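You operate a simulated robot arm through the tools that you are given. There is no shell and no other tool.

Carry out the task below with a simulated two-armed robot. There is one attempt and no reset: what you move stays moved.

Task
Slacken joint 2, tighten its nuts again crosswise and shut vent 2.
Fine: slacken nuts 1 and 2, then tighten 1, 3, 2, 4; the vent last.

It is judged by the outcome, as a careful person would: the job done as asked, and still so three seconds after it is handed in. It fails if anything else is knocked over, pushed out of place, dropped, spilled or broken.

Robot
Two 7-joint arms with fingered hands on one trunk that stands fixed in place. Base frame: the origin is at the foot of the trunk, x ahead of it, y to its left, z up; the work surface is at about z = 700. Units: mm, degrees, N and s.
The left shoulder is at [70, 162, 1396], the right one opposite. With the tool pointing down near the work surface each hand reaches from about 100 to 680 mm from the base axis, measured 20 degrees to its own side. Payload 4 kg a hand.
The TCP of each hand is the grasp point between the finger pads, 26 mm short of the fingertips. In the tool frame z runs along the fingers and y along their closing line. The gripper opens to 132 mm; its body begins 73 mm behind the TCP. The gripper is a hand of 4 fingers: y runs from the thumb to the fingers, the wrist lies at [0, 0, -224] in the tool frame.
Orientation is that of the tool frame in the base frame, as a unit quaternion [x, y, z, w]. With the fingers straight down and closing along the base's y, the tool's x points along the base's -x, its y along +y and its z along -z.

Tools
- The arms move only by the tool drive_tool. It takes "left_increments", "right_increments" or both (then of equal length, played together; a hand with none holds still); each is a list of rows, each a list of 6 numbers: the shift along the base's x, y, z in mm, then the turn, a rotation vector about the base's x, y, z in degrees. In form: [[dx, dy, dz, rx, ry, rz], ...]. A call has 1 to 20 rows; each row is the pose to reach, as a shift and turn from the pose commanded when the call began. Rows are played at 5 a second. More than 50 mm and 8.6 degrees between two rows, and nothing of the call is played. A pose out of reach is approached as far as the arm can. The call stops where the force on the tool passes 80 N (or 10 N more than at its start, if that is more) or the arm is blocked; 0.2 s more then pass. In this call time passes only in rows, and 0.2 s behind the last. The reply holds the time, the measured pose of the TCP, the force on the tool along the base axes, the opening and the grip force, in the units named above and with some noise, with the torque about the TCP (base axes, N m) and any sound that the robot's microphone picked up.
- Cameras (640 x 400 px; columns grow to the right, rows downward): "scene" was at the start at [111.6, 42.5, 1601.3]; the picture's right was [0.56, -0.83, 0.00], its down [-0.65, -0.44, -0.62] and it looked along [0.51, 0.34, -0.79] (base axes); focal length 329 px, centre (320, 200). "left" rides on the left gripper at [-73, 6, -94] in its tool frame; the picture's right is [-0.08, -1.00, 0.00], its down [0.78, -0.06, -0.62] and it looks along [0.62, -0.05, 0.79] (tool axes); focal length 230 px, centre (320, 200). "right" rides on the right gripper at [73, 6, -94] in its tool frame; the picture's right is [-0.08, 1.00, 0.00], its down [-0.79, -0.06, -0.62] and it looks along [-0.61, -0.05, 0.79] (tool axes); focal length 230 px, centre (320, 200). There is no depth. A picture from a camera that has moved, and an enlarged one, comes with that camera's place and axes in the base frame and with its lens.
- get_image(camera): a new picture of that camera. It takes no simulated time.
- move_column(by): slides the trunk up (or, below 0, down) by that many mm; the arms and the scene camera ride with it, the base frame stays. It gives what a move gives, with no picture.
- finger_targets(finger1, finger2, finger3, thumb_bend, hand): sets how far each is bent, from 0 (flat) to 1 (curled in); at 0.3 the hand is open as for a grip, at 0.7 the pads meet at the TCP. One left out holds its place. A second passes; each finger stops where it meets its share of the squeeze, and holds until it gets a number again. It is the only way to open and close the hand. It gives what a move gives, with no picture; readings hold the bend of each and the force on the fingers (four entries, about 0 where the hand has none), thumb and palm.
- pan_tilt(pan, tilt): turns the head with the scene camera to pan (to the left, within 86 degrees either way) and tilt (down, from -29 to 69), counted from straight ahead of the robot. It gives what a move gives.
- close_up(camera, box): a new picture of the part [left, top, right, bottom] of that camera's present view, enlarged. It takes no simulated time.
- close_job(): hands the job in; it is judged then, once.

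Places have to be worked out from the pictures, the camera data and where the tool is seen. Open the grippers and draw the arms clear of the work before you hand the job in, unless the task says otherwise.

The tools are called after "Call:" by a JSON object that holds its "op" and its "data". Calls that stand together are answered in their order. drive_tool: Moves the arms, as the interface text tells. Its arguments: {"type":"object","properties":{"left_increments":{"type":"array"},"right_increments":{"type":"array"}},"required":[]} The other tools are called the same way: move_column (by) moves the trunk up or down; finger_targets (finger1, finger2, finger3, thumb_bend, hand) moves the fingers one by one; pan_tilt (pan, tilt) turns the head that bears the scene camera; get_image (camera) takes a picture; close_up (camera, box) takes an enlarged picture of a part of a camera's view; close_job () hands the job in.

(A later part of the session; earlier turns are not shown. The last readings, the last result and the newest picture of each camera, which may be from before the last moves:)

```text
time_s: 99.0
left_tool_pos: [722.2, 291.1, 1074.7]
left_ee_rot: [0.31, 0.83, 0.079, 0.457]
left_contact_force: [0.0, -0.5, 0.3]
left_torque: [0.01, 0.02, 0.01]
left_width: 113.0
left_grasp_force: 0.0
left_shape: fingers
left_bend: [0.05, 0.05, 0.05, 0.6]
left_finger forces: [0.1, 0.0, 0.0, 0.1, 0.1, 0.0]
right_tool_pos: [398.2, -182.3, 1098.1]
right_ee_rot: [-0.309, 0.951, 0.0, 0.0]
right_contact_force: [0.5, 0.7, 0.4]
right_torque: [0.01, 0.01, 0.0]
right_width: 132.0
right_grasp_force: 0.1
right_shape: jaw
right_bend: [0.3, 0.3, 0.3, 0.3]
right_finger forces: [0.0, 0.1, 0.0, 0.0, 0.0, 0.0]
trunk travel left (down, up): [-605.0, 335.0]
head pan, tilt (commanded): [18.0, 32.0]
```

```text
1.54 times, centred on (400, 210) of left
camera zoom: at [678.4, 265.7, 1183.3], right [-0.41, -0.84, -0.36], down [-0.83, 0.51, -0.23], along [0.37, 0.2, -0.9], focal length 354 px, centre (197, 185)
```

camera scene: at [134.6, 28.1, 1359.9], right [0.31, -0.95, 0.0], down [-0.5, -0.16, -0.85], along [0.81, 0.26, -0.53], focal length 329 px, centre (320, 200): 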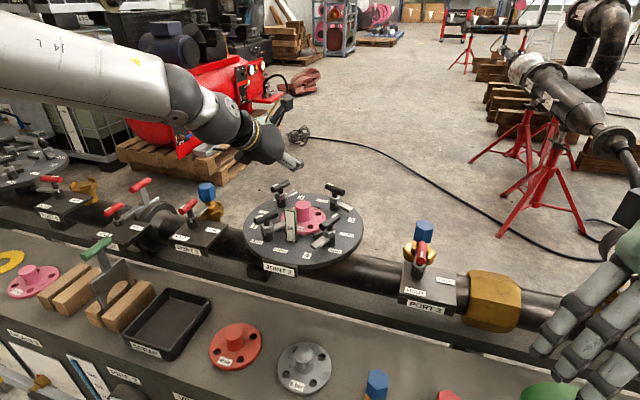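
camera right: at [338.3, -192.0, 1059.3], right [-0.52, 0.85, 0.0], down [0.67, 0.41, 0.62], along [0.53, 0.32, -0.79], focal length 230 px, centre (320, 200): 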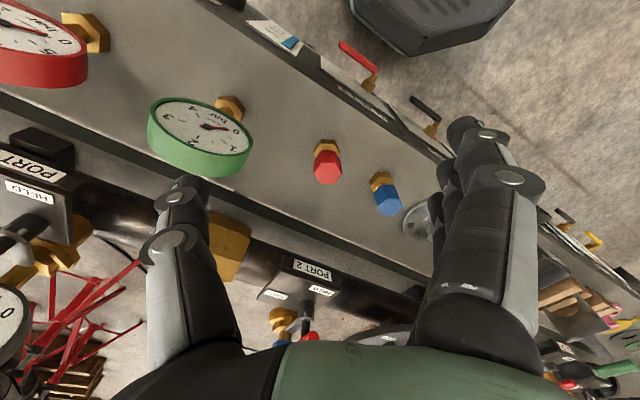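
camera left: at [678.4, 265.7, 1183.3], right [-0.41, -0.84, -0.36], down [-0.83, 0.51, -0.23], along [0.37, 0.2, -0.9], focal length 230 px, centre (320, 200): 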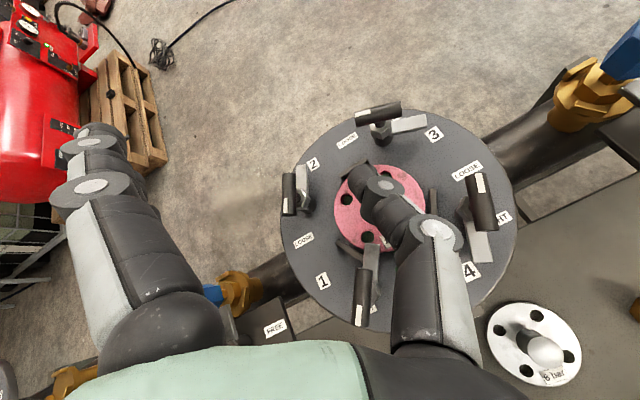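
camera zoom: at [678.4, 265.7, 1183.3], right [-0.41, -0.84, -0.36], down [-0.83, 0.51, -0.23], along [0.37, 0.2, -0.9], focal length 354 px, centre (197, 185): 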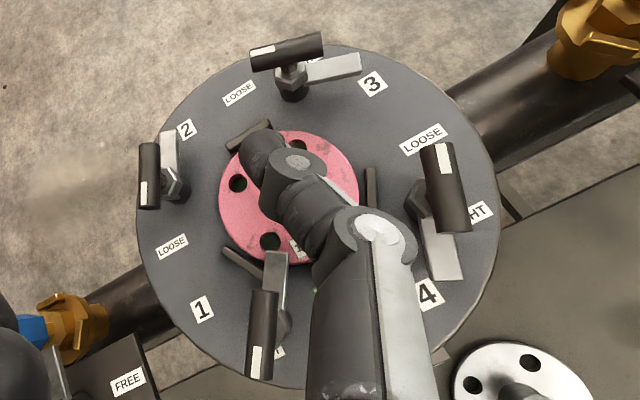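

States are as expected: 1 tight; 2, 3, 4 loose. I move the hand further forward first (away from the tab), then lower the trunk 80 mm.

Call:
{"op": "drive_tool", "data": {"left_increments": [[20, -5, 5, 0, 0, 0], [42, -10, 8, 0, 0, 0], [68, -16, 8, 0, 0, 0]]}}

Call:
{"op": "move_column", "data": {"by": -80}}

Call:
{"op": "get_image", "data": {"camera": "left"}}

Call:
{"op": "get_image", "data": {"camera": "scene"}}

```text
time_s: 99.8
left_tool_pos: [791.0, 275.1, 1080.7]
left_ee_rot: [0.312, 0.83, 0.079, 0.455]
left_contact_force: [-0.3, -0.4, -0.1]
left_torque: [0.01, 0.04, -0.03]
left_width: 112.9
left_grasp_force: 0.0
left_shape: fingers
left_bend: [0.05, 0.05, 0.05, 0.6]
left_finger forces: [0.1, 0.1, 0.0, 0.0, 0.0, 0.1]
right_tool_pos: [400.2, -182.7, 1098.3]
right_ee_rot: [-0.31, 0.951, 0.0, -0.001]
right_contact_force: [0.0, 0.2, -0.3]
right_torque: [0.01, 0.02, -0.01]
right_width: 132.1
right_grasp_force: 0.0
right_shape: jaw
right_bend: [0.3, 0.3, 0.3, 0.3]
right_finger forces: [0.0, 0.1, 0.1, 0.0, 0.0, 0.1]
trunk travel left (down, up): [-605.0, 335.0]
head pan, tilt (commanded): [18.0, 32.0]
```

```text
time_s: 101.0
left_tool_pos: [789.3, 275.4, 1002.6]
left_ee_rot: [0.312, 0.83, 0.078, 0.457]
left_contact_force: [0.4, 0.0, 0.9]
left_torque: [0.0, 0.02, -0.01]
left_width: 113.0
left_grasp_force: 0.0
left_shape: fingers
left_bend: [0.05, 0.05, 0.05, 0.6]
left_finger forces: [0.0, 0.1, 0.0, 0.0, 0.0, 0.0]
right_tool_pos: [398.4, -182.4, 1019.5]
right_ee_rot: [-0.309, 0.951, -0.001, 0.0]
right_contact_force: [0.5, 0.9, 0.5]
right_torque: [0.02, 0.0, -0.01]
right_width: 131.9
right_grasp_force: 0.3
right_shape: jaw
right_bend: [0.3, 0.3, 0.3, 0.3]
right_finger forces: [0.0, 0.1, 0.0, 0.0, 0.1, 0.1]
trunk travel left (down, up): [-525.0, 415.0]
head pan, tilt (commanded): [18.0, 32.0]
```

```text
taken
camera left: at [745.7, 250.4, 1111.6], right [-0.41, -0.84, -0.36], down [-0.83, 0.51, -0.23], along [0.37, 0.2, -0.9], focal length 230 px, centre (320, 200)
```

left: 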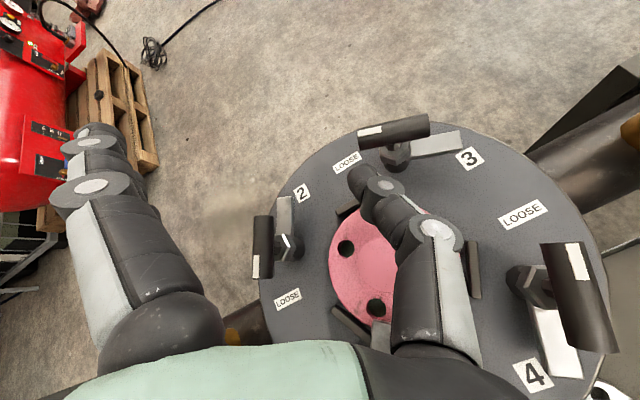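

```text
taken
camera scene: at [133.8, 28.1, 1280.1], right [0.31, -0.95, 0.0], down [-0.5, -0.16, -0.85], along [0.81, 0.26, -0.53], focal length 329 px, centre (320, 200)
```

scene: 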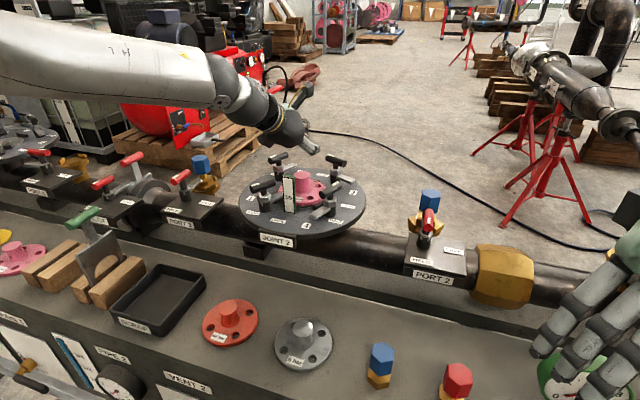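

The thumb is on the robot/left side of nut 3's white bar end. I lower it into place beside the bar.

Call:
{"op": "drive_tool", "data": {"left_increments": [[3, -1, -15, 0, 0, 0], [8, -4, -30, 0, 0, 0], [14, -7, -42, 0, 0, 0]]}}

Call:
{"op": "get_image", "data": {"camera": "left"}}

Call:
{"op": "close_up", "data": {"camera": "scene", "box": [240, 100, 390, 240]}}

```text
time_s: 101.8
left_tool_pos: [806.0, 267.8, 961.8]
left_ee_rot: [0.31, 0.83, 0.079, 0.456]
left_contact_force: [0.3, -0.2, -0.3]
left_torque: [0.01, 0.0, 0.01]
left_width: 112.9
left_grasp_force: 0.0
left_shape: fingers
left_bend: [0.05, 0.05, 0.05, 0.6]
left_finger forces: [0.1, 0.1, 0.0, 0.1, 0.1, 0.1]
right_tool_pos: [399.0, -183.3, 1019.2]
right_ee_rot: [-0.309, 0.951, -0.001, -0.001]
right_contact_force: [0.1, -0.2, 0.0]
right_torque: [0.0, 0.0, 0.0]
right_width: 131.8
right_grasp_force: 0.0
right_shape: jaw
right_bend: [0.3, 0.3, 0.3, 0.3]
right_finger forces: [0.0, 0.0, 0.1, 0.0, 0.1, 0.0]
trunk travel left (down, up): [-525.0, 415.0]
head pan, tilt (commanded): [18.0, 32.0]
```

```text
taken
camera left: at [761.1, 242.6, 1069.7], right [-0.41, -0.84, -0.36], down [-0.83, 0.51, -0.23], along [0.37, 0.2, -0.9], focal length 230 px, centre (320, 200)
```

left: 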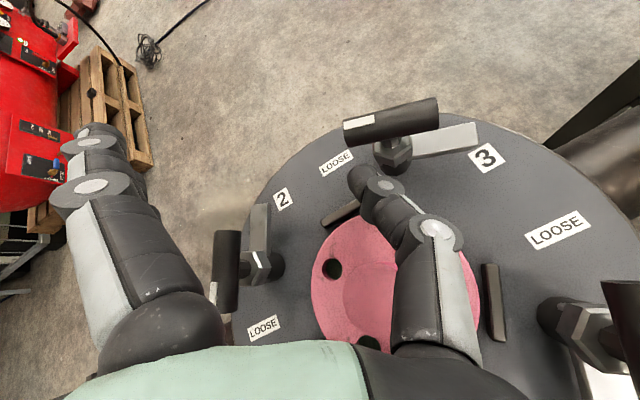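

```text
2.86 times, centred on (315, 170) of scene
camera zoom: at [134.8, 28.2, 1279.9], right [0.31, -0.95, 0.0], down [-0.5, -0.16, -0.85], along [0.81, 0.26, -0.53], focal length 941 px, centre (334, 286)
```

zoom: 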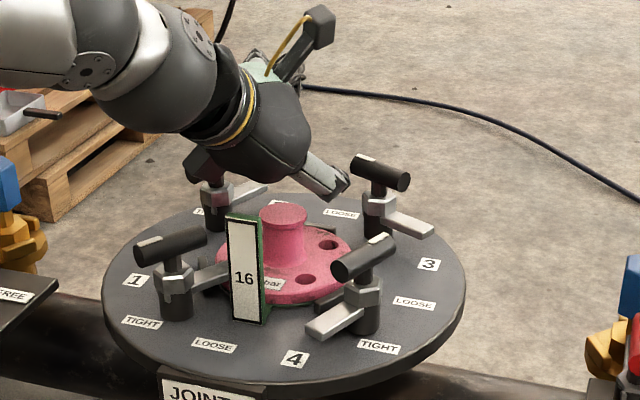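

Clear all around. I push nut 3's white end forward (clockwise), watching the forces.

Call:
{"op": "drive_tool", "data": {"left_increments": [[6, -4, 0, 0, 0, 0], [10.6, -7.5, 0, 0, 0, 0], [15.3, -6.2, 0, 0, 0, 0], [20, -5.7, 0, 0, 0, 0], [24.8, -6.1, 0, 0, 0, 0]]}}

Call:
{"op": "get_image", "data": {"camera": "left"}}

Call:
{"op": "close_up", "data": {"camera": "scene", "box": [240, 100, 390, 240]}}

```text
time_s: 103.0
left_tool_pos: [828.7, 263.5, 960.0]
left_ee_rot: [0.31, 0.83, 0.079, 0.456]
left_contact_force: [-2.2, 1.3, -3.1]
left_torque: [0.16, 0.1, -0.08]
left_width: 114.7
left_grasp_force: 1.8
left_shape: fingers
left_bend: [0.05, 0.05, 0.05, 0.59]
left_finger forces: [0.0, 0.0, 0.1, 0.0, 3.9, 0.0]
right_tool_pos: [398.4, -181.8, 1018.0]
right_ee_rot: [-0.309, 0.951, -0.001, 0.001]
right_contact_force: [0.2, -0.2, -0.3]
right_torque: [-0.02, -0.02, 0.01]
right_width: 132.0
right_grasp_force: 0.0
right_shape: jaw
right_bend: [0.3, 0.3, 0.3, 0.3]
right_finger forces: [0.0, 0.0, 0.1, 0.0, 0.0, 0.0]
trunk travel left (down, up): [-525.0, 415.0]
head pan, tilt (commanded): [18.0, 32.0]
```

```text
taken
camera left: at [784.7, 237.8, 1068.9], right [-0.41, -0.84, -0.36], down [-0.83, 0.51, -0.23], along [0.37, 0.2, -0.91], focal length 230 px, centre (320, 200)
```

left: 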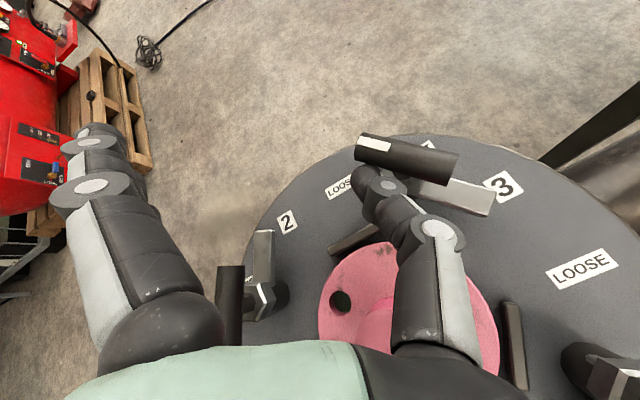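

```text
2.86 times, centred on (315, 170) of scene
camera zoom: at [134.4, 28.5, 1279.9], right [0.31, -0.95, 0.0], down [-0.5, -0.16, -0.85], along [0.81, 0.26, -0.53], focal length 941 px, centre (334, 286)
```

zoom: 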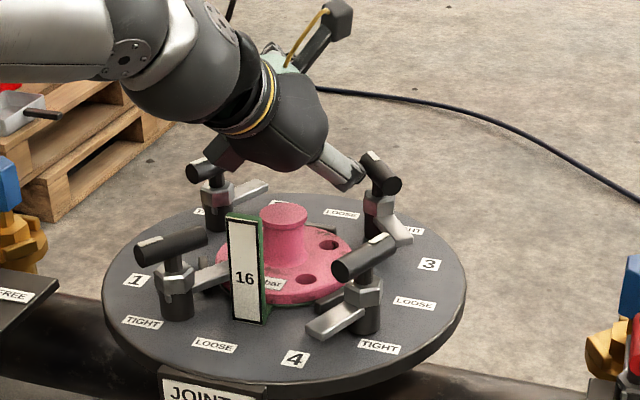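

Nut 3 has turned to ≈ 41°. I continue the push somewhat further before switching to the other end.

Call:
{"op": "drive_tool", "data": {"left_increments": [[4.7, -1.2, 0, 0, 0, 0], [8.5, -4, 0, 0, 0, 0], [10, -8, 0, 0, 0, 0]]}}

Call:
{"op": "get_image", "data": {"camera": "left"}}

```text
time_s: 103.8
left_tool_pos: [839.4, 256.5, 960.3]
left_ee_rot: [0.31, 0.83, 0.079, 0.456]
left_contact_force: [-0.9, 4.6, -0.4]
left_torque: [0.12, 0.03, -0.02]
left_width: 110.1
left_grasp_force: 2.4
left_shape: fingers
left_bend: [0.05, 0.05, 0.05, 0.61]
left_finger forces: [0.1, 0.0, 0.0, 0.0, 4.3, 0.1]
right_tool_pos: [399.7, -181.5, 1019.7]
right_ee_rot: [-0.308, 0.951, 0.0, -0.001]
right_contact_force: [0.5, -0.7, 0.0]
right_torque: [0.03, 0.03, 0.02]
right_width: 131.8
right_grasp_force: 0.1
right_shape: jaw
right_bend: [0.3, 0.3, 0.3, 0.3]
right_finger forces: [0.0, 0.1, 0.0, 0.0, 0.1, 0.0]
trunk travel left (down, up): [-525.0, 415.0]
head pan, tilt (commanded): [18.0, 32.0]
```

```text
taken
camera left: at [794.8, 231.3, 1069.2], right [-0.41, -0.84, -0.36], down [-0.83, 0.51, -0.23], along [0.37, 0.2, -0.9], focal length 230 px, centre (320, 200)
```

left: 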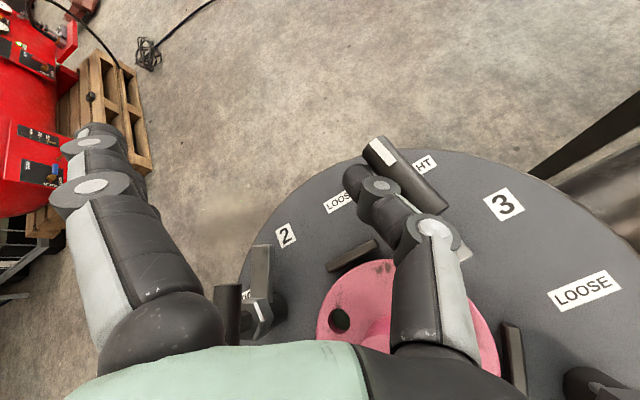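

It's at ≈ 14° already. I keep pushing to the right in small steps and see whether it goes on turning.

Call:
{"op": "drive_tool", "data": {"left_increments": [[1.5, -4, 0, 0, 0, 0], [2, -8, 0, 0, 0, 0], [2, -11, 0, 0, 0, 0]]}}

Call:
{"op": "get_image", "data": {"camera": "left"}}

Call:
{"op": "close_up", "data": {"camera": "scene", "box": [240, 100, 390, 240]}}

```text
time_s: 104.6
left_tool_pos: [839.9, 246.5, 963.3]
left_ee_rot: [0.309, 0.829, 0.079, 0.459]
left_contact_force: [-0.8, 14.3, 6.8]
left_torque: [0.07, 0.11, -0.12]
left_width: 100.7
left_grasp_force: 7.6
left_shape: fingers
left_bend: [0.05, 0.05, 0.05, 0.64]
left_finger forces: [0.0, 0.0, 0.0, 0.0, 15.0, 0.1]
right_tool_pos: [398.2, -180.9, 1018.9]
right_ee_rot: [-0.309, 0.951, -0.001, 0.0]
right_contact_force: [-0.5, -0.4, 0.2]
right_torque: [-0.01, -0.02, 0.0]
right_width: 131.9
right_grasp_force: 0.0
right_shape: jaw
right_bend: [0.3, 0.3, 0.3, 0.3]
right_finger forces: [0.0, 0.1, 0.0, 0.0, 0.1, 0.1]
trunk travel left (down, up): [-525.0, 415.0]
head pan, tilt (commanded): [18.0, 32.0]
```

```text
taken
camera left: at [795.8, 221.5, 1071.7], right [-0.41, -0.84, -0.36], down [-0.83, 0.5, -0.23], along [0.38, 0.2, -0.9], focal length 230 px, centre (320, 200)
```

left: 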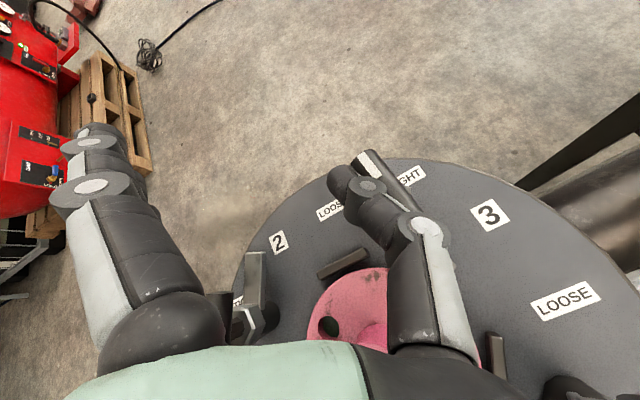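

```text
2.86 times, centred on (315, 170) of scene
camera zoom: at [132.8, 30.3, 1280.2], right [0.31, -0.95, 0.0], down [-0.5, -0.17, -0.85], along [0.81, 0.26, -0.53], focal length 941 px, centre (334, 286)
```

zoom: 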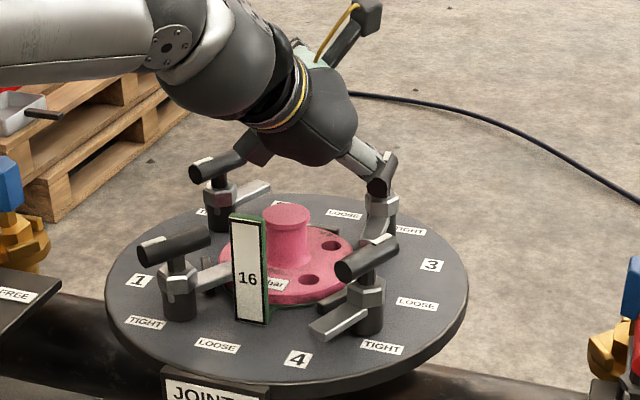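

The thumb now lies parallel to the bar and no longer turns it (14 N sideways), as foreseen. I back off, lift, and move to the right side of the inner end to finish nut 3 from there.

Call:
{"op": "drive_tool", "data": {"left_increments": [[-2, 12, 0, 0, 0, 0], [-4, 16, 15, 0, 0, 0], [-8, 14, 38, 0, 0, 0], [-14, 0, 46, 0, 0, 0], [-20, -18, 46, 0, 0, 0], [-26, -34, 46, 0, 0, 0], [-30, -46, 44, 0, 0, 0]]}}

Call:
{"op": "get_image", "data": {"camera": "left"}}

Call:
{"op": "close_up", "data": {"camera": "scene", "box": [240, 100, 390, 240]}}

```text
time_s: 106.2
left_tool_pos: [811.1, 196.9, 1005.3]
left_ee_rot: [0.311, 0.83, 0.079, 0.457]
left_contact_force: [-0.6, 0.1, 0.6]
left_torque: [-0.02, 0.01, 0.02]
left_width: 112.1
left_grasp_force: 0.0
left_shape: fingers
left_bend: [0.05, 0.05, 0.05, 0.6]
left_finger forces: [0.1, 0.0, 0.0, 0.0, 0.0, 0.0]
right_tool_pos: [398.5, -182.8, 1018.4]
right_ee_rot: [-0.31, 0.951, 0.0, 0.0]
right_contact_force: [-0.5, -0.3, -0.2]
right_torque: [0.0, -0.01, 0.02]
right_width: 131.9
right_grasp_force: 0.1
right_shape: jaw
right_bend: [0.3, 0.3, 0.3, 0.3]
right_finger forces: [0.0, 0.0, 0.0, 0.0, 0.1, 0.0]
trunk travel left (down, up): [-525.0, 415.0]
head pan, tilt (commanded): [18.0, 32.0]
```

```text
taken
camera left: at [766.7, 172.2, 1113.4], right [-0.41, -0.84, -0.36], down [-0.83, 0.51, -0.23], along [0.37, 0.2, -0.9], focal length 230 px, centre (320, 200)
```

left: 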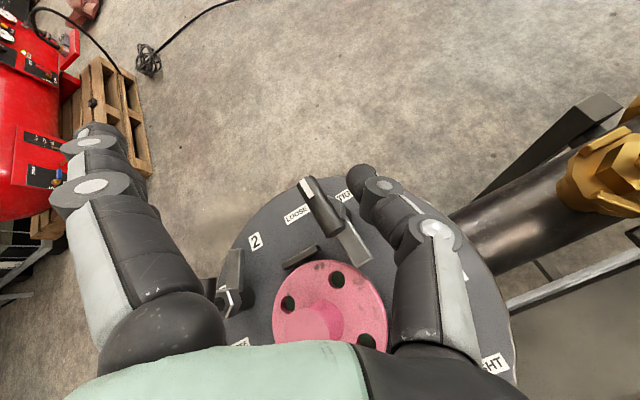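

```text
2.86 times, centred on (315, 170) of scene
camera zoom: at [134.4, 27.9, 1280.0], right [0.31, -0.95, 0.0], down [-0.5, -0.16, -0.85], along [0.81, 0.26, -0.53], focal length 941 px, centre (334, 286)
```

zoom: 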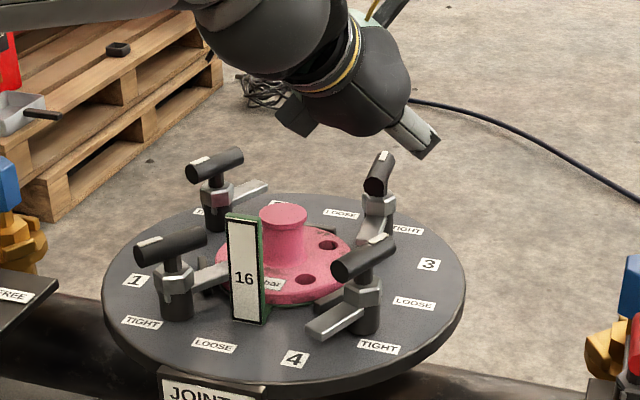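

Nut 3 stands at ≈ 8°. I lower the thumb on the right side of its inner end.

Call:
{"op": "drive_tool", "data": {"left_increments": [[0, 0, -16, 0, 0, 0], [0, 1, -32, 0, 0, 0], [0, 2, -44, 0, 0, 0]]}}

Call:
{"op": "get_image", "data": {"camera": "left"}}

Call:
{"op": "close_up", "data": {"camera": "scene", "box": [240, 100, 390, 240]}}

```text
time_s: 107.0
left_tool_pos: [810.0, 199.8, 961.0]
left_ee_rot: [0.311, 0.83, 0.079, 0.456]
left_contact_force: [-0.1, 0.6, -0.1]
left_torque: [0.02, -0.01, 0.02]
left_width: 112.1
left_grasp_force: 0.1
left_shape: fingers
left_bend: [0.05, 0.05, 0.05, 0.6]
left_finger forces: [0.0, 0.0, 0.0, 0.0, 0.1, 0.0]
right_tool_pos: [399.4, -181.6, 1018.6]
right_ee_rot: [-0.309, 0.951, 0.0, 0.0]
right_contact_force: [0.4, -0.3, 0.5]
right_torque: [-0.01, 0.02, 0.02]
right_width: 131.8
right_grasp_force: 0.2
right_shape: jaw
right_bend: [0.3, 0.3, 0.3, 0.3]
right_finger forces: [0.1, 0.1, 0.0, 0.1, 0.1, 0.0]
trunk travel left (down, up): [-525.0, 415.0]
head pan, tilt (commanded): [18.0, 32.0]
```

```text
taken
camera left: at [767.1, 175.2, 1069.3], right [-0.41, -0.84, -0.36], down [-0.83, 0.51, -0.23], along [0.37, 0.2, -0.9], focal length 230 px, centre (320, 200)
```

left: 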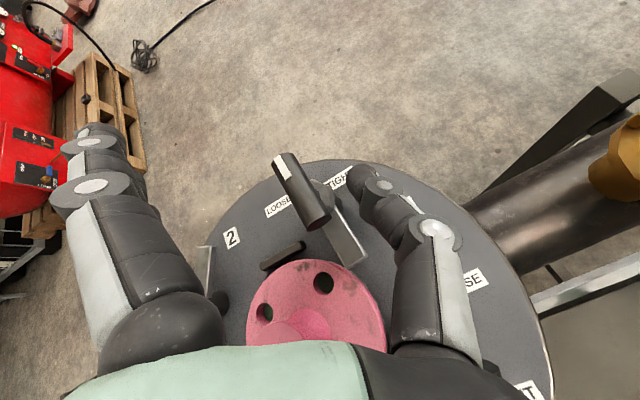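

```text
2.86 times, centred on (315, 170) of scene
camera zoom: at [134.4, 28.2, 1280.0], right [0.31, -0.95, 0.0], down [-0.5, -0.16, -0.85], along [0.81, 0.26, -0.53], focal length 941 px, centre (334, 286)
```

zoom: 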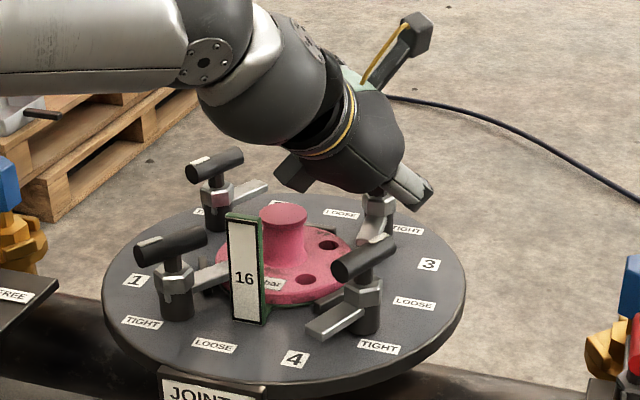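

I push the inner end toward +y along its arc.

Call:
{"op": "drive_tool", "data": {"left_increments": [[-3, 7, 0, 0, 0, 0], [-3, 14, 0, 0, 0, 0], [-4.7, 17, 0, 0, 0, 0], [-7.7, 20.5, 0, 0, 0, 0], [-10, 24.7, 0, 0, 0, 0]]}}

Call:
{"op": "get_image", "data": {"camera": "left"}}

Call:
{"op": "close_up", "data": {"camera": "scene", "box": [240, 100, 390, 240]}}

```text
time_s: 108.2
left_tool_pos: [800.0, 223.0, 961.7]
left_ee_rot: [0.31, 0.83, 0.079, 0.457]
left_contact_force: [1.0, -2.7, -0.3]
left_torque: [-0.05, 0.0, 0.0]
left_width: 113.8
left_grasp_force: 1.1
left_shape: fingers
left_bend: [0.05, 0.05, 0.05, 0.6]
left_finger forces: [0.0, 0.1, 0.0, 0.1, 1.6, 0.0]
right_tool_pos: [398.5, -183.5, 1018.2]
right_ee_rot: [-0.309, 0.951, 0.0, 0.001]
right_contact_force: [0.5, -0.7, -1.0]
right_torque: [0.03, -0.02, -0.01]
right_width: 131.9
right_grasp_force: 0.0
right_shape: jaw
right_bend: [0.3, 0.3, 0.3, 0.3]
right_finger forces: [0.0, 0.1, 0.0, 0.0, 0.0, 0.0]
trunk travel left (down, up): [-525.0, 415.0]
head pan, tilt (commanded): [18.0, 32.0]
```

```text
taken
camera left: at [756.5, 198.4, 1069.2], right [-0.41, -0.84, -0.36], down [-0.83, 0.51, -0.23], along [0.37, 0.2, -0.9], focal length 230 px, centre (320, 200)
```

left: 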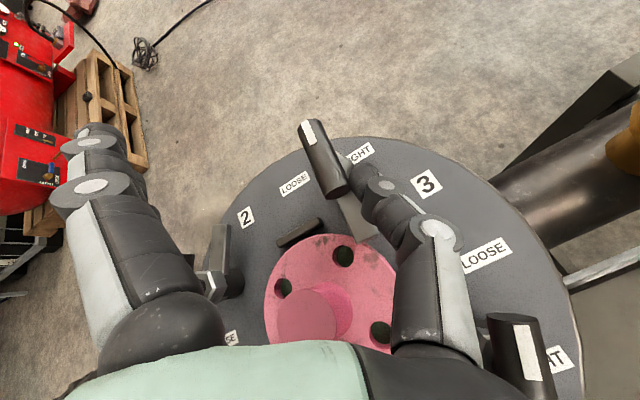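

```text
2.86 times, centred on (315, 170) of scene
camera zoom: at [134.2, 27.9, 1280.0], right [0.31, -0.95, 0.0], down [-0.5, -0.16, -0.85], along [0.81, 0.26, -0.53], focal length 941 px, centre (334, 286)
```

zoom: 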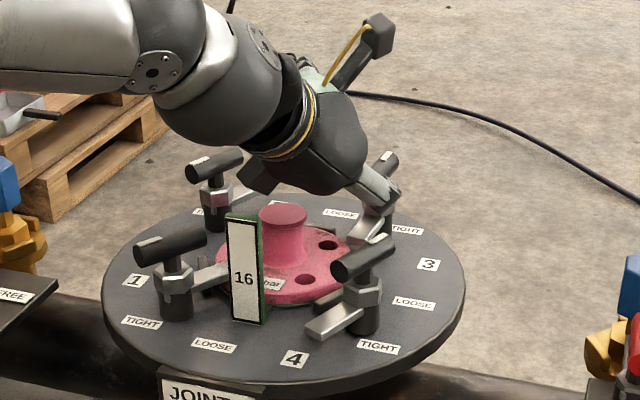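

In contact and turning (≈ −2° now; tight is ≈ −34°). I continue along the arc.

Call:
{"op": "drive_tool", "data": {"left_increments": [[-1.5, 4.5, 0, 0, 0, 0], [-2.2, 9.3, 0, 0, 0, 0], [-2.2, 14, 0, 0, 0, 0]]}}

Call:
{"op": "get_image", "data": {"camera": "left"}}

```text
time_s: 109.0
left_tool_pos: [797.8, 238.2, 959.8]
left_ee_rot: [0.311, 0.83, 0.079, 0.456]
left_contact_force: [-0.1, -2.1, -0.2]
left_torque: [-0.07, -0.03, -0.01]
left_width: 114.5
left_grasp_force: 0.9
left_shape: fingers
left_bend: [0.05, 0.05, 0.05, 0.59]
left_finger forces: [0.0, 0.0, 0.1, 0.0, 1.9, 0.0]
right_tool_pos: [398.4, -183.1, 1018.3]
right_ee_rot: [-0.309, 0.951, 0.0, -0.001]
right_contact_force: [0.1, -1.2, -0.2]
right_torque: [0.02, -0.01, 0.0]
right_width: 131.7
right_grasp_force: 0.0
right_shape: jaw
right_bend: [0.3, 0.3, 0.3, 0.3]
right_finger forces: [0.1, 0.0, 0.0, 0.1, 0.0, 0.0]
trunk travel left (down, up): [-525.0, 415.0]
head pan, tilt (commanded): [18.0, 32.0]
```

```text
taken
camera left: at [754.5, 213.4, 1069.0], right [-0.41, -0.84, -0.36], down [-0.83, 0.51, -0.23], along [0.37, 0.2, -0.9], focal length 230 px, centre (320, 200)
```

left: 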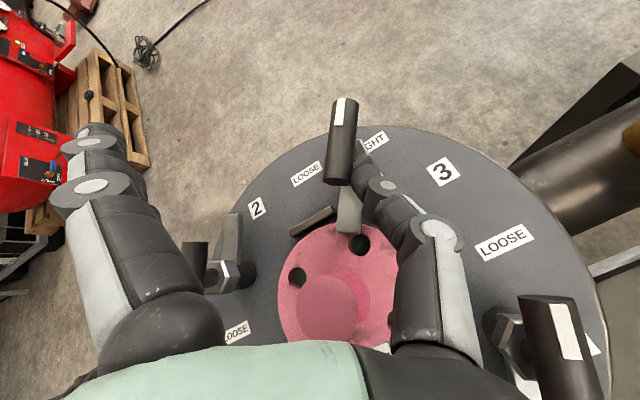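

Nut 3's mark is at ≈ −32°, practically tight. I push gently on until the stop is felt.

Call:
{"op": "drive_tool", "data": {"left_increments": [[0.5, 3, 0, 0, 0, 0], [1.2, 6, 0, 0, 0, 0]]}}

Call:
{"op": "get_image", "data": {"camera": "left"}}

```text
time_s: 109.6
left_tool_pos: [799.1, 243.3, 962.8]
left_ee_rot: [0.311, 0.83, 0.079, 0.457]
left_contact_force: [-0.7, -6.5, 1.4]
left_torque: [-0.15, 0.02, -0.1]
left_width: 118.0
left_grasp_force: 2.6
left_shape: fingers
left_bend: [0.05, 0.05, 0.05, 0.58]
left_finger forces: [0.0, 0.0, 0.0, 0.1, 5.3, 0.0]
right_tool_pos: [397.9, -183.8, 1018.5]
right_ee_rot: [-0.309, 0.951, -0.001, -0.001]
right_contact_force: [0.2, -0.2, -0.1]
right_torque: [-0.01, 0.02, 0.06]
right_width: 131.8
right_grasp_force: 0.1
right_shape: jaw
right_bend: [0.3, 0.3, 0.3, 0.3]
right_finger forces: [0.1, 0.0, 0.0, 0.1, 0.0, 0.1]
trunk travel left (down, up): [-525.0, 415.0]
head pan, tilt (commanded): [18.0, 32.0]
```

```text
taken
camera left: at [755.2, 217.7, 1070.4], right [-0.41, -0.84, -0.36], down [-0.83, 0.51, -0.23], along [0.37, 0.2, -0.9], focal length 230 px, centre (320, 200)
```

left: 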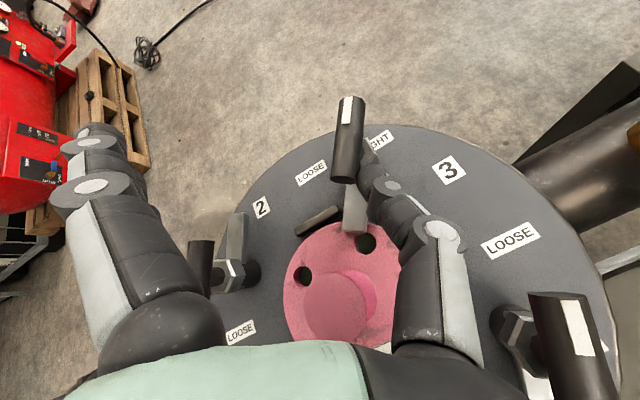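

The force is rising: stop reached. A bit more to seat it firmly, as with nut 1.

Call:
{"op": "drive_tool", "data": {"left_increments": [[1, 2.5, 0, 0, 0, 0], [2, 5, 0, 0, 0, 0]]}}

Call:
{"op": "get_image", "data": {"camera": "left"}}

```text
time_s: 110.2
left_tool_pos: [801.6, 246.9, 963.1]
left_ee_rot: [0.313, 0.829, 0.079, 0.457]
left_contact_force: [-3.7, -10.8, 4.5]
left_torque: [-0.35, 0.07, -0.17]
left_width: 121.8
left_grasp_force: 4.7
left_shape: fingers
left_bend: [0.05, 0.05, 0.05, 0.57]
left_finger forces: [0.0, 0.1, 0.0, 0.1, 9.4, 0.0]
right_tool_pos: [396.7, -183.6, 1018.4]
right_ee_rot: [-0.309, 0.951, 0.0, 0.0]
right_contact_force: [-0.4, -0.2, -0.3]
right_torque: [0.02, -0.01, 0.0]
right_width: 131.7
right_grasp_force: 0.1
right_shape: jaw
right_bend: [0.3, 0.3, 0.3, 0.3]
right_finger forces: [0.1, 0.0, 0.0, 0.1, 0.1, 0.1]
trunk travel left (down, up): [-525.0, 415.0]
head pan, tilt (commanded): [18.0, 32.0]
```

```text
taken
camera left: at [756.6, 221.3, 1071.4], right [-0.41, -0.84, -0.36], down [-0.83, 0.51, -0.23], along [0.38, 0.2, -0.9], focal length 230 px, centre (320, 200)
```

left: 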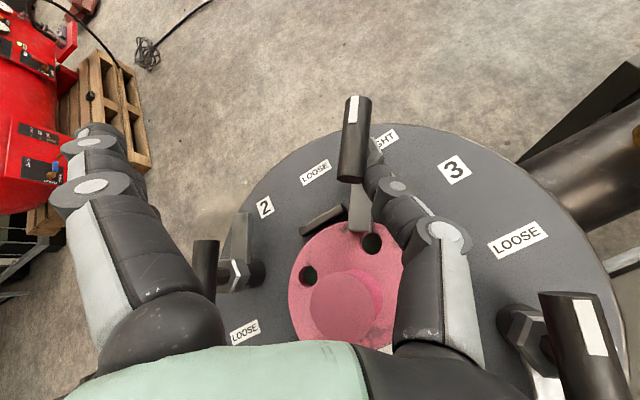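

Nut 3 is tight (12 N, no more movement). I back the thumb away, lift, and carry it over to nut 2's white end with the same hand attitude.

Call:
{"op": "drive_tool", "data": {"left_increments": [[-3, -12, 0, 0, 0, 0], [-5, -16, 15, 0, 0, 0], [-6, -14, 40, 0, 0, 0], [-8, 10, 50, 0, 0, 0], [-14, 45, 50, 0, 0, 0], [-22, 75, 50, 0, 0, 0], [-30, 100, 48, 0, 0, 0]]}}

Call:
{"op": "get_image", "data": {"camera": "left"}}

Call:
{"op": "close_up", "data": {"camera": "scene", "box": [240, 100, 390, 240]}}

```text
time_s: 111.8
left_tool_pos: [769.2, 349.8, 1008.3]
left_ee_rot: [0.311, 0.83, 0.078, 0.457]
left_contact_force: [0.3, -0.4, 0.3]
left_torque: [-0.03, 0.03, -0.03]
left_width: 113.0
left_grasp_force: 0.1
left_shape: fingers
left_bend: [0.05, 0.05, 0.05, 0.6]
left_finger forces: [0.0, 0.0, 0.1, 0.2, 0.0, 0.0]
right_tool_pos: [399.3, -182.5, 1018.7]
right_ee_rot: [-0.309, 0.951, 0.0, -0.001]
right_contact_force: [0.5, -0.2, 0.1]
right_torque: [-0.02, 0.01, -0.01]
right_width: 132.0
right_grasp_force: 0.0
right_shape: jaw
right_bend: [0.3, 0.3, 0.3, 0.3]
right_finger forces: [0.1, 0.1, 0.0, 0.1, 0.0, 0.0]
trunk travel left (down, up): [-525.0, 415.0]
head pan, tilt (commanded): [18.0, 32.0]
```

```text
taken
camera left: at [726.3, 324.7, 1117.3], right [-0.41, -0.84, -0.36], down [-0.83, 0.51, -0.23], along [0.37, 0.2, -0.9], focal length 230 px, centre (320, 200)
```

left: 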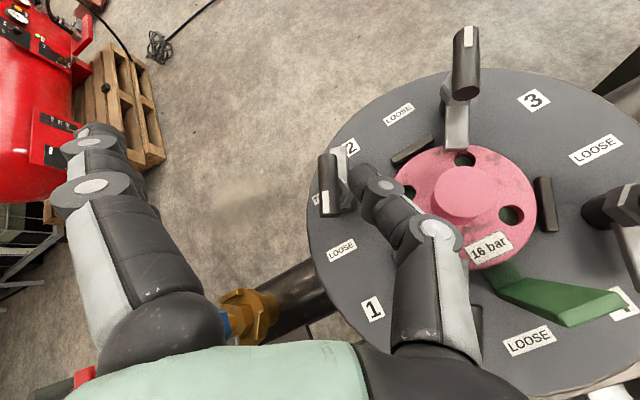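

```text
2.86 times, centred on (315, 170) of scene
camera zoom: at [133.7, 28.9, 1280.0], right [0.31, -0.95, 0.0], down [-0.5, -0.16, -0.85], along [0.81, 0.26, -0.53], focal length 941 px, centre (334, 286)
```

zoom: 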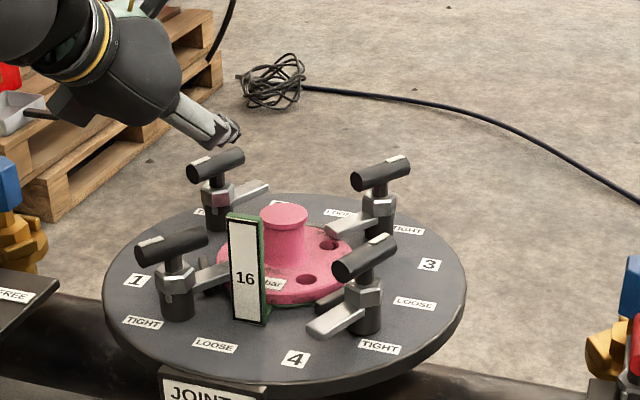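

Nut 3 is tight with its tongue on the flange. I lower the thumb on the robot/right side of nut 2's white end.

Call:
{"op": "drive_tool", "data": {"left_increments": [[0, 0, -17, 0, 0, 0], [0, 0, -33, 0, 0, 0], [-0.5, 1, -46, 0, 0, 0]]}}

Call:
{"op": "get_image", "data": {"camera": "left"}}

Call:
{"op": "close_up", "data": {"camera": "scene", "box": [240, 100, 390, 240]}}

```text
time_s: 112.6
left_tool_pos: [769.4, 350.7, 962.7]
left_ee_rot: [0.311, 0.83, 0.079, 0.457]
left_contact_force: [0.7, 0.7, 0.7]
left_torque: [0.03, -0.01, 0.01]
left_width: 113.0
left_grasp_force: 0.0
left_shape: fingers
left_bend: [0.05, 0.05, 0.05, 0.6]
left_finger forces: [0.1, 0.1, 0.1, 0.0, 0.0, 0.0]
right_tool_pos: [399.1, -182.4, 1019.6]
right_ee_rot: [-0.31, 0.951, 0.001, 0.0]
right_contact_force: [0.6, 0.2, -0.2]
right_torque: [-0.01, 0.03, -0.02]
right_width: 131.8
right_grasp_force: 0.1
right_shape: jaw
right_bend: [0.3, 0.3, 0.3, 0.3]
right_finger forces: [0.0, 0.1, 0.1, 0.0, 0.1, 0.0]
trunk travel left (down, up): [-525.0, 415.0]
head pan, tilt (commanded): [18.0, 32.0]
```

```text
taken
camera left: at [725.9, 325.4, 1071.8], right [-0.41, -0.84, -0.36], down [-0.83, 0.51, -0.23], along [0.37, 0.2, -0.9], focal length 230 px, centre (320, 200)
```

left: 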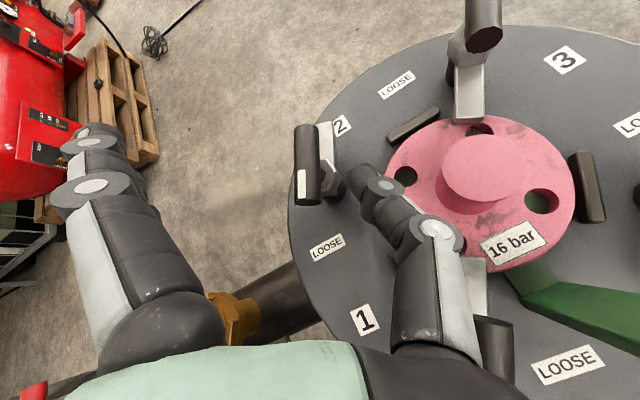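

```text
2.86 times, centred on (315, 170) of scene
camera zoom: at [134.4, 28.3, 1280.0], right [0.31, -0.95, 0.0], down [-0.5, -0.16, -0.85], along [0.81, 0.26, -0.53], focal length 941 px, centre (334, 286)
```

zoom: 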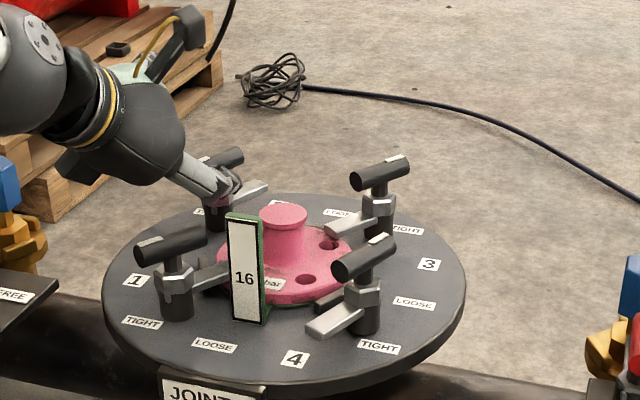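

The thumb is beside nut 2's white end. I push it clockwise along its arc.

Call:
{"op": "drive_tool", "data": {"left_increments": [[3, 6, 0, 0, 0, 0], [4.1, 11.8, 0, 0, 0, 0], [2.6, 16.3, 0, 0, 0, 0], [1.9, 21.1, 0, 0, 0, 0], [1.9, 25.9, 0, 0, 0, 0], [2.9, 30.6, 0, 0, 0, 0], [4.7, 35.1, 0, 0, 0, 0]]}}

Call:
{"op": "get_image", "data": {"camera": "left"}}

Call:
{"op": "close_up", "data": {"camera": "scene", "box": [240, 100, 390, 240]}}

```text
time_s: 114.2
left_tool_pos: [776.0, 385.6, 962.4]
left_ee_rot: [0.312, 0.83, 0.079, 0.456]
left_contact_force: [-0.3, -2.1, 0.7]
left_torque: [-0.03, 0.01, -0.03]
left_width: 115.2
left_grasp_force: 1.5
left_shape: fingers
left_bend: [0.05, 0.05, 0.05, 0.59]
left_finger forces: [0.0, 0.0, 0.0, 0.0, 1.9, 0.0]
right_tool_pos: [399.1, -181.8, 1017.6]
right_ee_rot: [-0.31, 0.951, 0.0, 0.001]
right_contact_force: [-0.3, -0.5, 0.7]
right_torque: [0.02, -0.02, -0.01]
right_width: 132.0
right_grasp_force: 0.1
right_shape: jaw
right_bend: [0.3, 0.3, 0.3, 0.3]
right_finger forces: [0.0, 0.1, 0.0, 0.1, 0.1, 0.0]
trunk travel left (down, up): [-525.0, 415.0]
head pan, tilt (commanded): [18.0, 32.0]
```

```text
taken
camera left: at [730.9, 359.9, 1071.6], right [-0.41, -0.84, -0.36], down [-0.83, 0.51, -0.23], along [0.37, 0.2, -0.9], focal length 230 px, centre (320, 200)
```

left: 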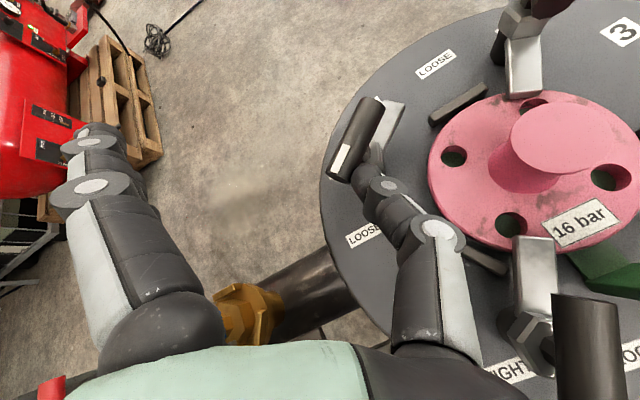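

```text
2.86 times, centred on (315, 170) of scene
camera zoom: at [134.0, 27.7, 1280.0], right [0.31, -0.95, 0.0], down [-0.5, -0.16, -0.85], along [0.81, 0.26, -0.53], focal length 941 px, centre (334, 286)
```

zoom: 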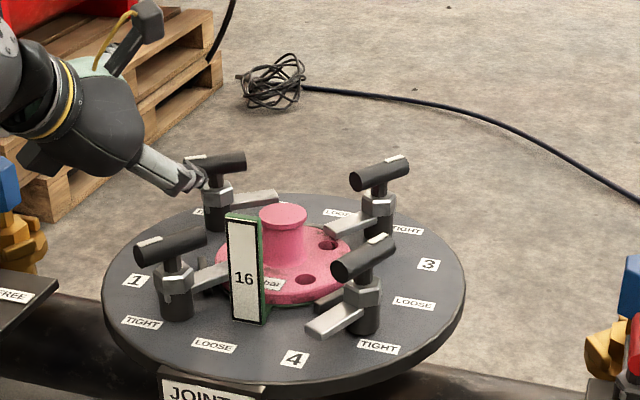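

It follows (≈ 125°). I continue along the arc toward 56°.

Call:
{"op": "drive_tool", "data": {"left_increments": [[2.5, 4.1, 0, 0, 0, 0], [5.7, 7.7, 0, 0, 0, 0], [9.5, 10.7, 0, 0, 0, 0], [13.6, 13, 0, 0, 0, 0], [18.2, 14.5, 0, 0, 0, 0]]}}

Call:
{"op": "get_image", "data": {"camera": "left"}}

```text
time_s: 115.4
left_tool_pos: [794.1, 400.0, 961.5]
left_ee_rot: [0.311, 0.831, 0.079, 0.455]
left_contact_force: [-4.3, 2.0, -4.0]
left_torque: [0.2, 0.17, -0.1]
left_width: 116.5
left_grasp_force: 3.1
left_shape: fingers
left_bend: [0.05, 0.05, 0.05, 0.59]
left_finger forces: [0.0, 0.1, 0.0, 0.0, 5.8, 0.0]
right_tool_pos: [400.3, -180.6, 1018.9]
right_ee_rot: [-0.309, 0.951, 0.0, 0.0]
right_contact_force: [0.7, -0.3, 0.4]
right_torque: [-0.01, -0.02, 0.01]
right_width: 132.1
right_grasp_force: 0.0
right_shape: jaw
right_bend: [0.3, 0.3, 0.3, 0.3]
right_finger forces: [0.0, 0.0, 0.0, 0.0, 0.0, 0.1]
trunk travel left (down, up): [-525.0, 415.0]
head pan, tilt (commanded): [18.0, 32.0]
```

```text
taken
camera left: at [750.0, 375.4, 1069.8], right [-0.41, -0.84, -0.36], down [-0.83, 0.51, -0.23], along [0.37, 0.2, -0.91], focal length 230 px, centre (320, 200)
```

left: 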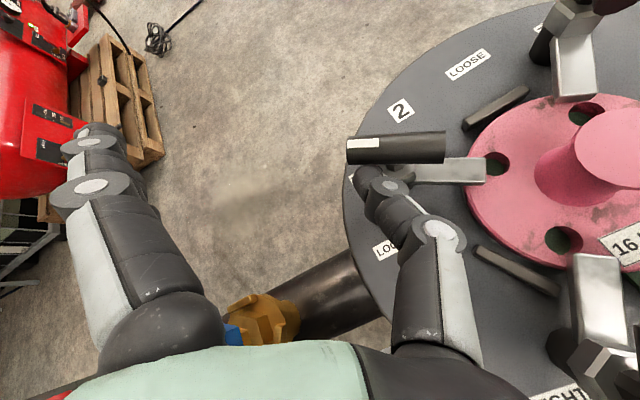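

Nut 2's mark is at ≈ 56°: tight position. I push a little further to seat it against the stop.

Call:
{"op": "drive_tool", "data": {"left_increments": [[2.5, -1, 0, 0, 0, 0], [5, -2.5, 0, 0, 0, 0]]}}

Call:
{"op": "get_image", "data": {"camera": "left"}}

```text
time_s: 116.0
left_tool_pos: [795.6, 399.8, 959.9]
left_ee_rot: [0.309, 0.832, 0.079, 0.454]
left_contact_force: [-15.9, 10.1, -10.9]
left_torque: [0.7, 0.62, -0.37]
left_width: 116.7
left_grasp_force: 11.8
left_shape: fingers
left_bend: [0.05, 0.05, 0.05, 0.59]
left_finger forces: [0.0, 0.1, 0.0, 0.0, 23.6, 0.0]
right_tool_pos: [398.6, -180.2, 1019.4]
right_ee_rot: [-0.31, 0.951, -0.001, 0.001]
right_contact_force: [0.5, -0.2, -0.2]
right_torque: [0.0, 0.01, 0.0]
right_width: 132.2
right_grasp_force: 0.0
right_shape: jaw
right_bend: [0.3, 0.3, 0.3, 0.3]
right_finger forces: [0.0, 0.1, 0.0, 0.1, 0.0, 0.0]
trunk travel left (down, up): [-525.0, 415.0]
head pan, tilt (commanded): [18.0, 32.0]
```

```text
taken
camera left: at [753.5, 375.5, 1068.8], right [-0.41, -0.84, -0.36], down [-0.83, 0.51, -0.22], along [0.37, 0.21, -0.91], focal length 230 px, centre (320, 200)
```

left: 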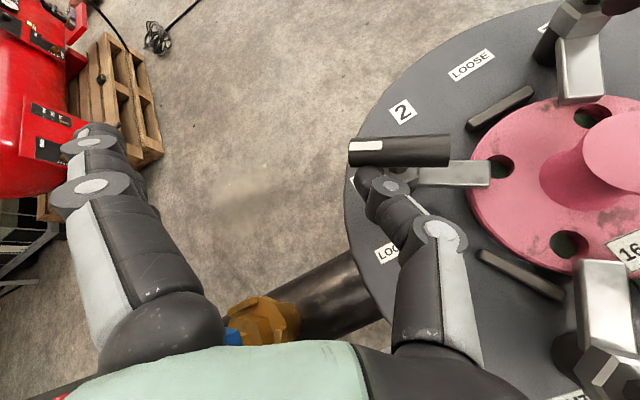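

22 N against the stop: nut 2 is tight. I back off, lift well above the tab, reduce the lean to 35° and carry the thumb over to nut 4.

Call:
{"op": "drive_tool", "data": {"left_increments": [[-4, 3, 0, 0, 0, 0], [-9, 7, 4, 0, 0, 0], [-12, 8, 30, 0, 0, 0], [-14, 6, 60, 0, 0, 0], [-16, 0, 88, 0, 0, 0]]}}

Call:
{"op": "drive_tool", "data": {"left_increments": [[-17, -30, 0, 0.9, 4.9, 0], [-34, -61, 0, 1.7, 9.8, 0], [-51, -92, 0, 2.6, 14.8, 0], [-68, -123, 0, 3.47, 19.7, 0], [-85, -154, 0, 3.47, 19.7, 0], [-102, -185, 0, 3.47, 19.7, 0], [-119, -214, 0, 3.47, 19.7, 0]]}}

Call:
{"op": "get_image", "data": {"camera": "left"}}

Call:
{"op": "close_up", "data": {"camera": "scene", "box": [220, 90, 400, 250]}}

```text
time_s: 117.2
left_tool_pos: [784.4, 397.0, 1052.1]
left_ee_rot: [0.312, 0.83, 0.08, 0.456]
left_contact_force: [-0.7, -0.6, -0.5]
left_torque: [-0.01, -0.02, -0.01]
left_width: 112.8
left_grasp_force: 0.0
left_shape: fingers
left_bend: [0.05, 0.05, 0.05, 0.6]
left_finger forces: [0.1, 0.0, 0.0, 0.0, 0.0, 0.0]
right_tool_pos: [397.9, -183.8, 1017.7]
right_ee_rot: [-0.309, 0.951, 0.0, 0.0]
right_contact_force: [-0.4, 0.0, 0.5]
right_torque: [0.03, 0.02, 0.03]
right_width: 132.0
right_grasp_force: 0.0
right_shape: jaw
right_bend: [0.3, 0.3, 0.3, 0.3]
right_finger forces: [0.0, 0.0, 0.1, 0.0, 0.1, 0.0]
trunk travel left (down, up): [-525.0, 415.0]
head pan, tilt (commanded): [18.0, 32.0]
```

```text
time_s: 118.8
left_tool_pos: [663.8, 182.1, 1049.8]
left_ee_rot: [0.334, 0.893, 0.05, 0.298]
left_contact_force: [0.6, 0.2, -0.5]
left_torque: [0.01, 0.0, 0.02]
left_width: 113.1
left_grasp_force: 0.0
left_shape: fingers
left_bend: [0.05, 0.05, 0.05, 0.6]
left_finger forces: [0.1, 0.0, 0.1, 0.0, 0.1, 0.1]
right_tool_pos: [398.9, -183.6, 1018.1]
right_ee_rot: [-0.309, 0.951, -0.001, 0.0]
right_contact_force: [-0.1, 0.5, 0.4]
right_torque: [-0.04, 0.05, 0.05]
right_width: 131.8
right_grasp_force: 0.1
right_shape: jaw
right_bend: [0.3, 0.3, 0.3, 0.3]
right_finger forces: [0.0, 0.1, 0.1, 0.1, 0.1, 0.0]
trunk travel left (down, up): [-525.0, 415.0]
head pan, tilt (commanded): [18.0, 32.0]
```

```text
taken
camera left: at [657.7, 150.3, 1165.5], right [-0.52, -0.82, -0.25], down [-0.85, 0.51, 0.1], along [0.05, 0.26, -0.96], focal length 230 px, centre (320, 200)
```

left: 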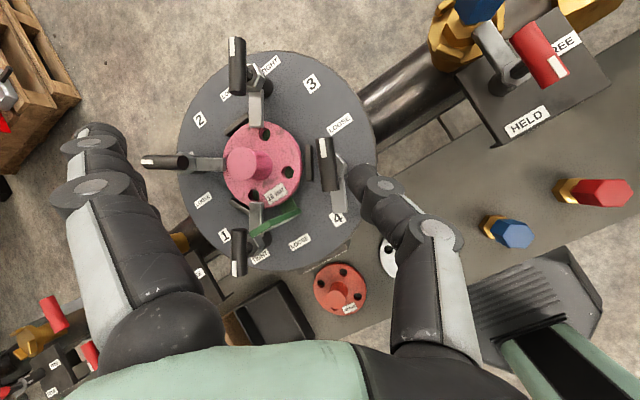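

```text
2.50 times, centred on (310, 170) of scene
camera zoom: at [134.1, 27.5, 1280.0], right [0.31, -0.95, 0.0], down [-0.5, -0.16, -0.85], along [0.81, 0.26, -0.53], focal length 823 px, centre (345, 275)
```

zoom: 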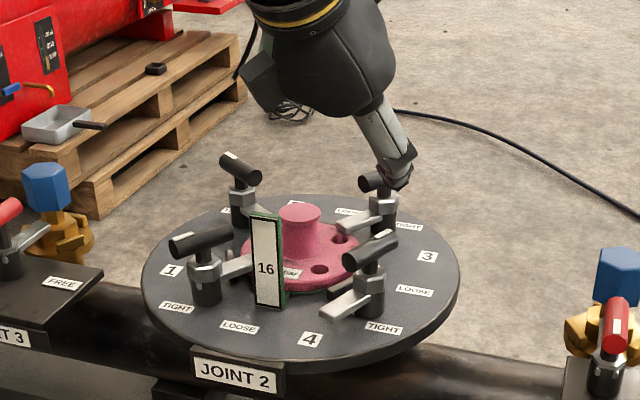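

The overview confirms nuts 1, 2 and 3 tight with tongues on the flange, only nut 4 loose. I lower the thumb beside nut 4's robot-side bar end.

Call:
{"op": "drive_tool", "data": {"left_increments": [[0, -1, -30, 0, 0, 0], [1, -2, -60, 0, 0, 0], [1, -2, -78, 0, 0, 0], [1, -2, -88, 0, 0, 0]]}}

Call:
{"op": "get_image", "data": {"camera": "left"}}

Call:
{"op": "close_up", "data": {"camera": "scene", "box": [220, 90, 400, 250]}}

```text
time_s: 119.8
left_tool_pos: [664.4, 181.5, 961.1]
left_ee_rot: [0.334, 0.893, 0.049, 0.298]
left_contact_force: [0.2, 0.9, -0.6]
left_torque: [-0.05, -0.02, -0.03]
left_width: 112.7
left_grasp_force: 0.0
left_shape: fingers
left_bend: [0.05, 0.05, 0.05, 0.6]
left_finger forces: [0.0, 0.1, 0.1, 0.0, 0.1, 0.0]
right_tool_pos: [398.6, -181.8, 1017.7]
right_ee_rot: [-0.308, 0.951, 0.0, 0.0]
right_contact_force: [0.4, 0.4, 0.0]
right_torque: [-0.03, 0.0, 0.0]
right_width: 132.1
right_grasp_force: 0.2
right_shape: jaw
right_bend: [0.3, 0.3, 0.3, 0.3]
right_finger forces: [0.0, 0.0, 0.0, 0.0, 0.1, 0.0]
trunk travel left (down, up): [-525.0, 415.0]
head pan, tilt (commanded): [18.0, 32.0]
```

```text
taken
camera left: at [658.9, 148.5, 1077.6], right [-0.52, -0.82, -0.25], down [-0.85, 0.51, 0.1], along [0.05, 0.26, -0.96], focal length 230 px, centre (320, 200)
```

left: 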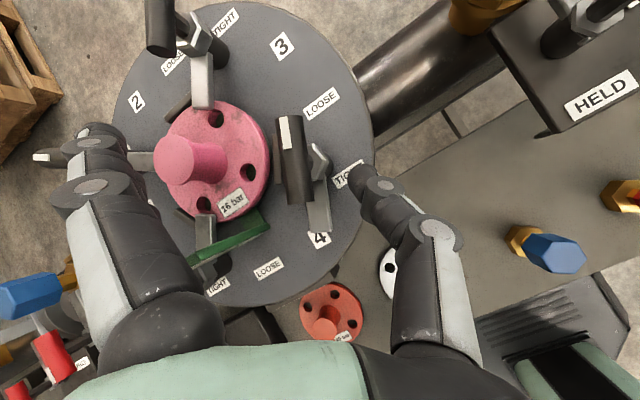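

```text
2.50 times, centred on (310, 170) of scene
camera zoom: at [134.4, 28.1, 1280.0], right [0.31, -0.95, 0.0], down [-0.5, -0.16, -0.85], along [0.81, 0.26, -0.53], focal length 823 px, centre (345, 275)
```

zoom: 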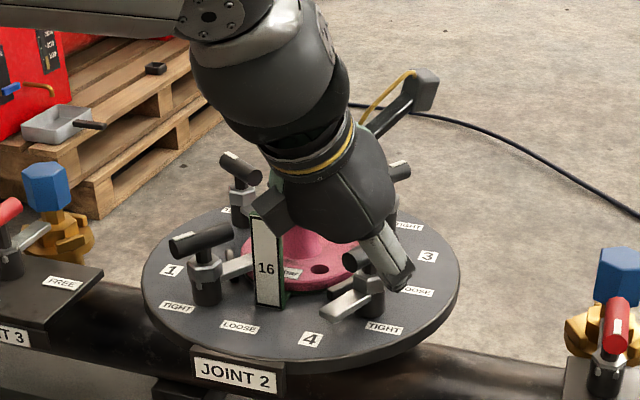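

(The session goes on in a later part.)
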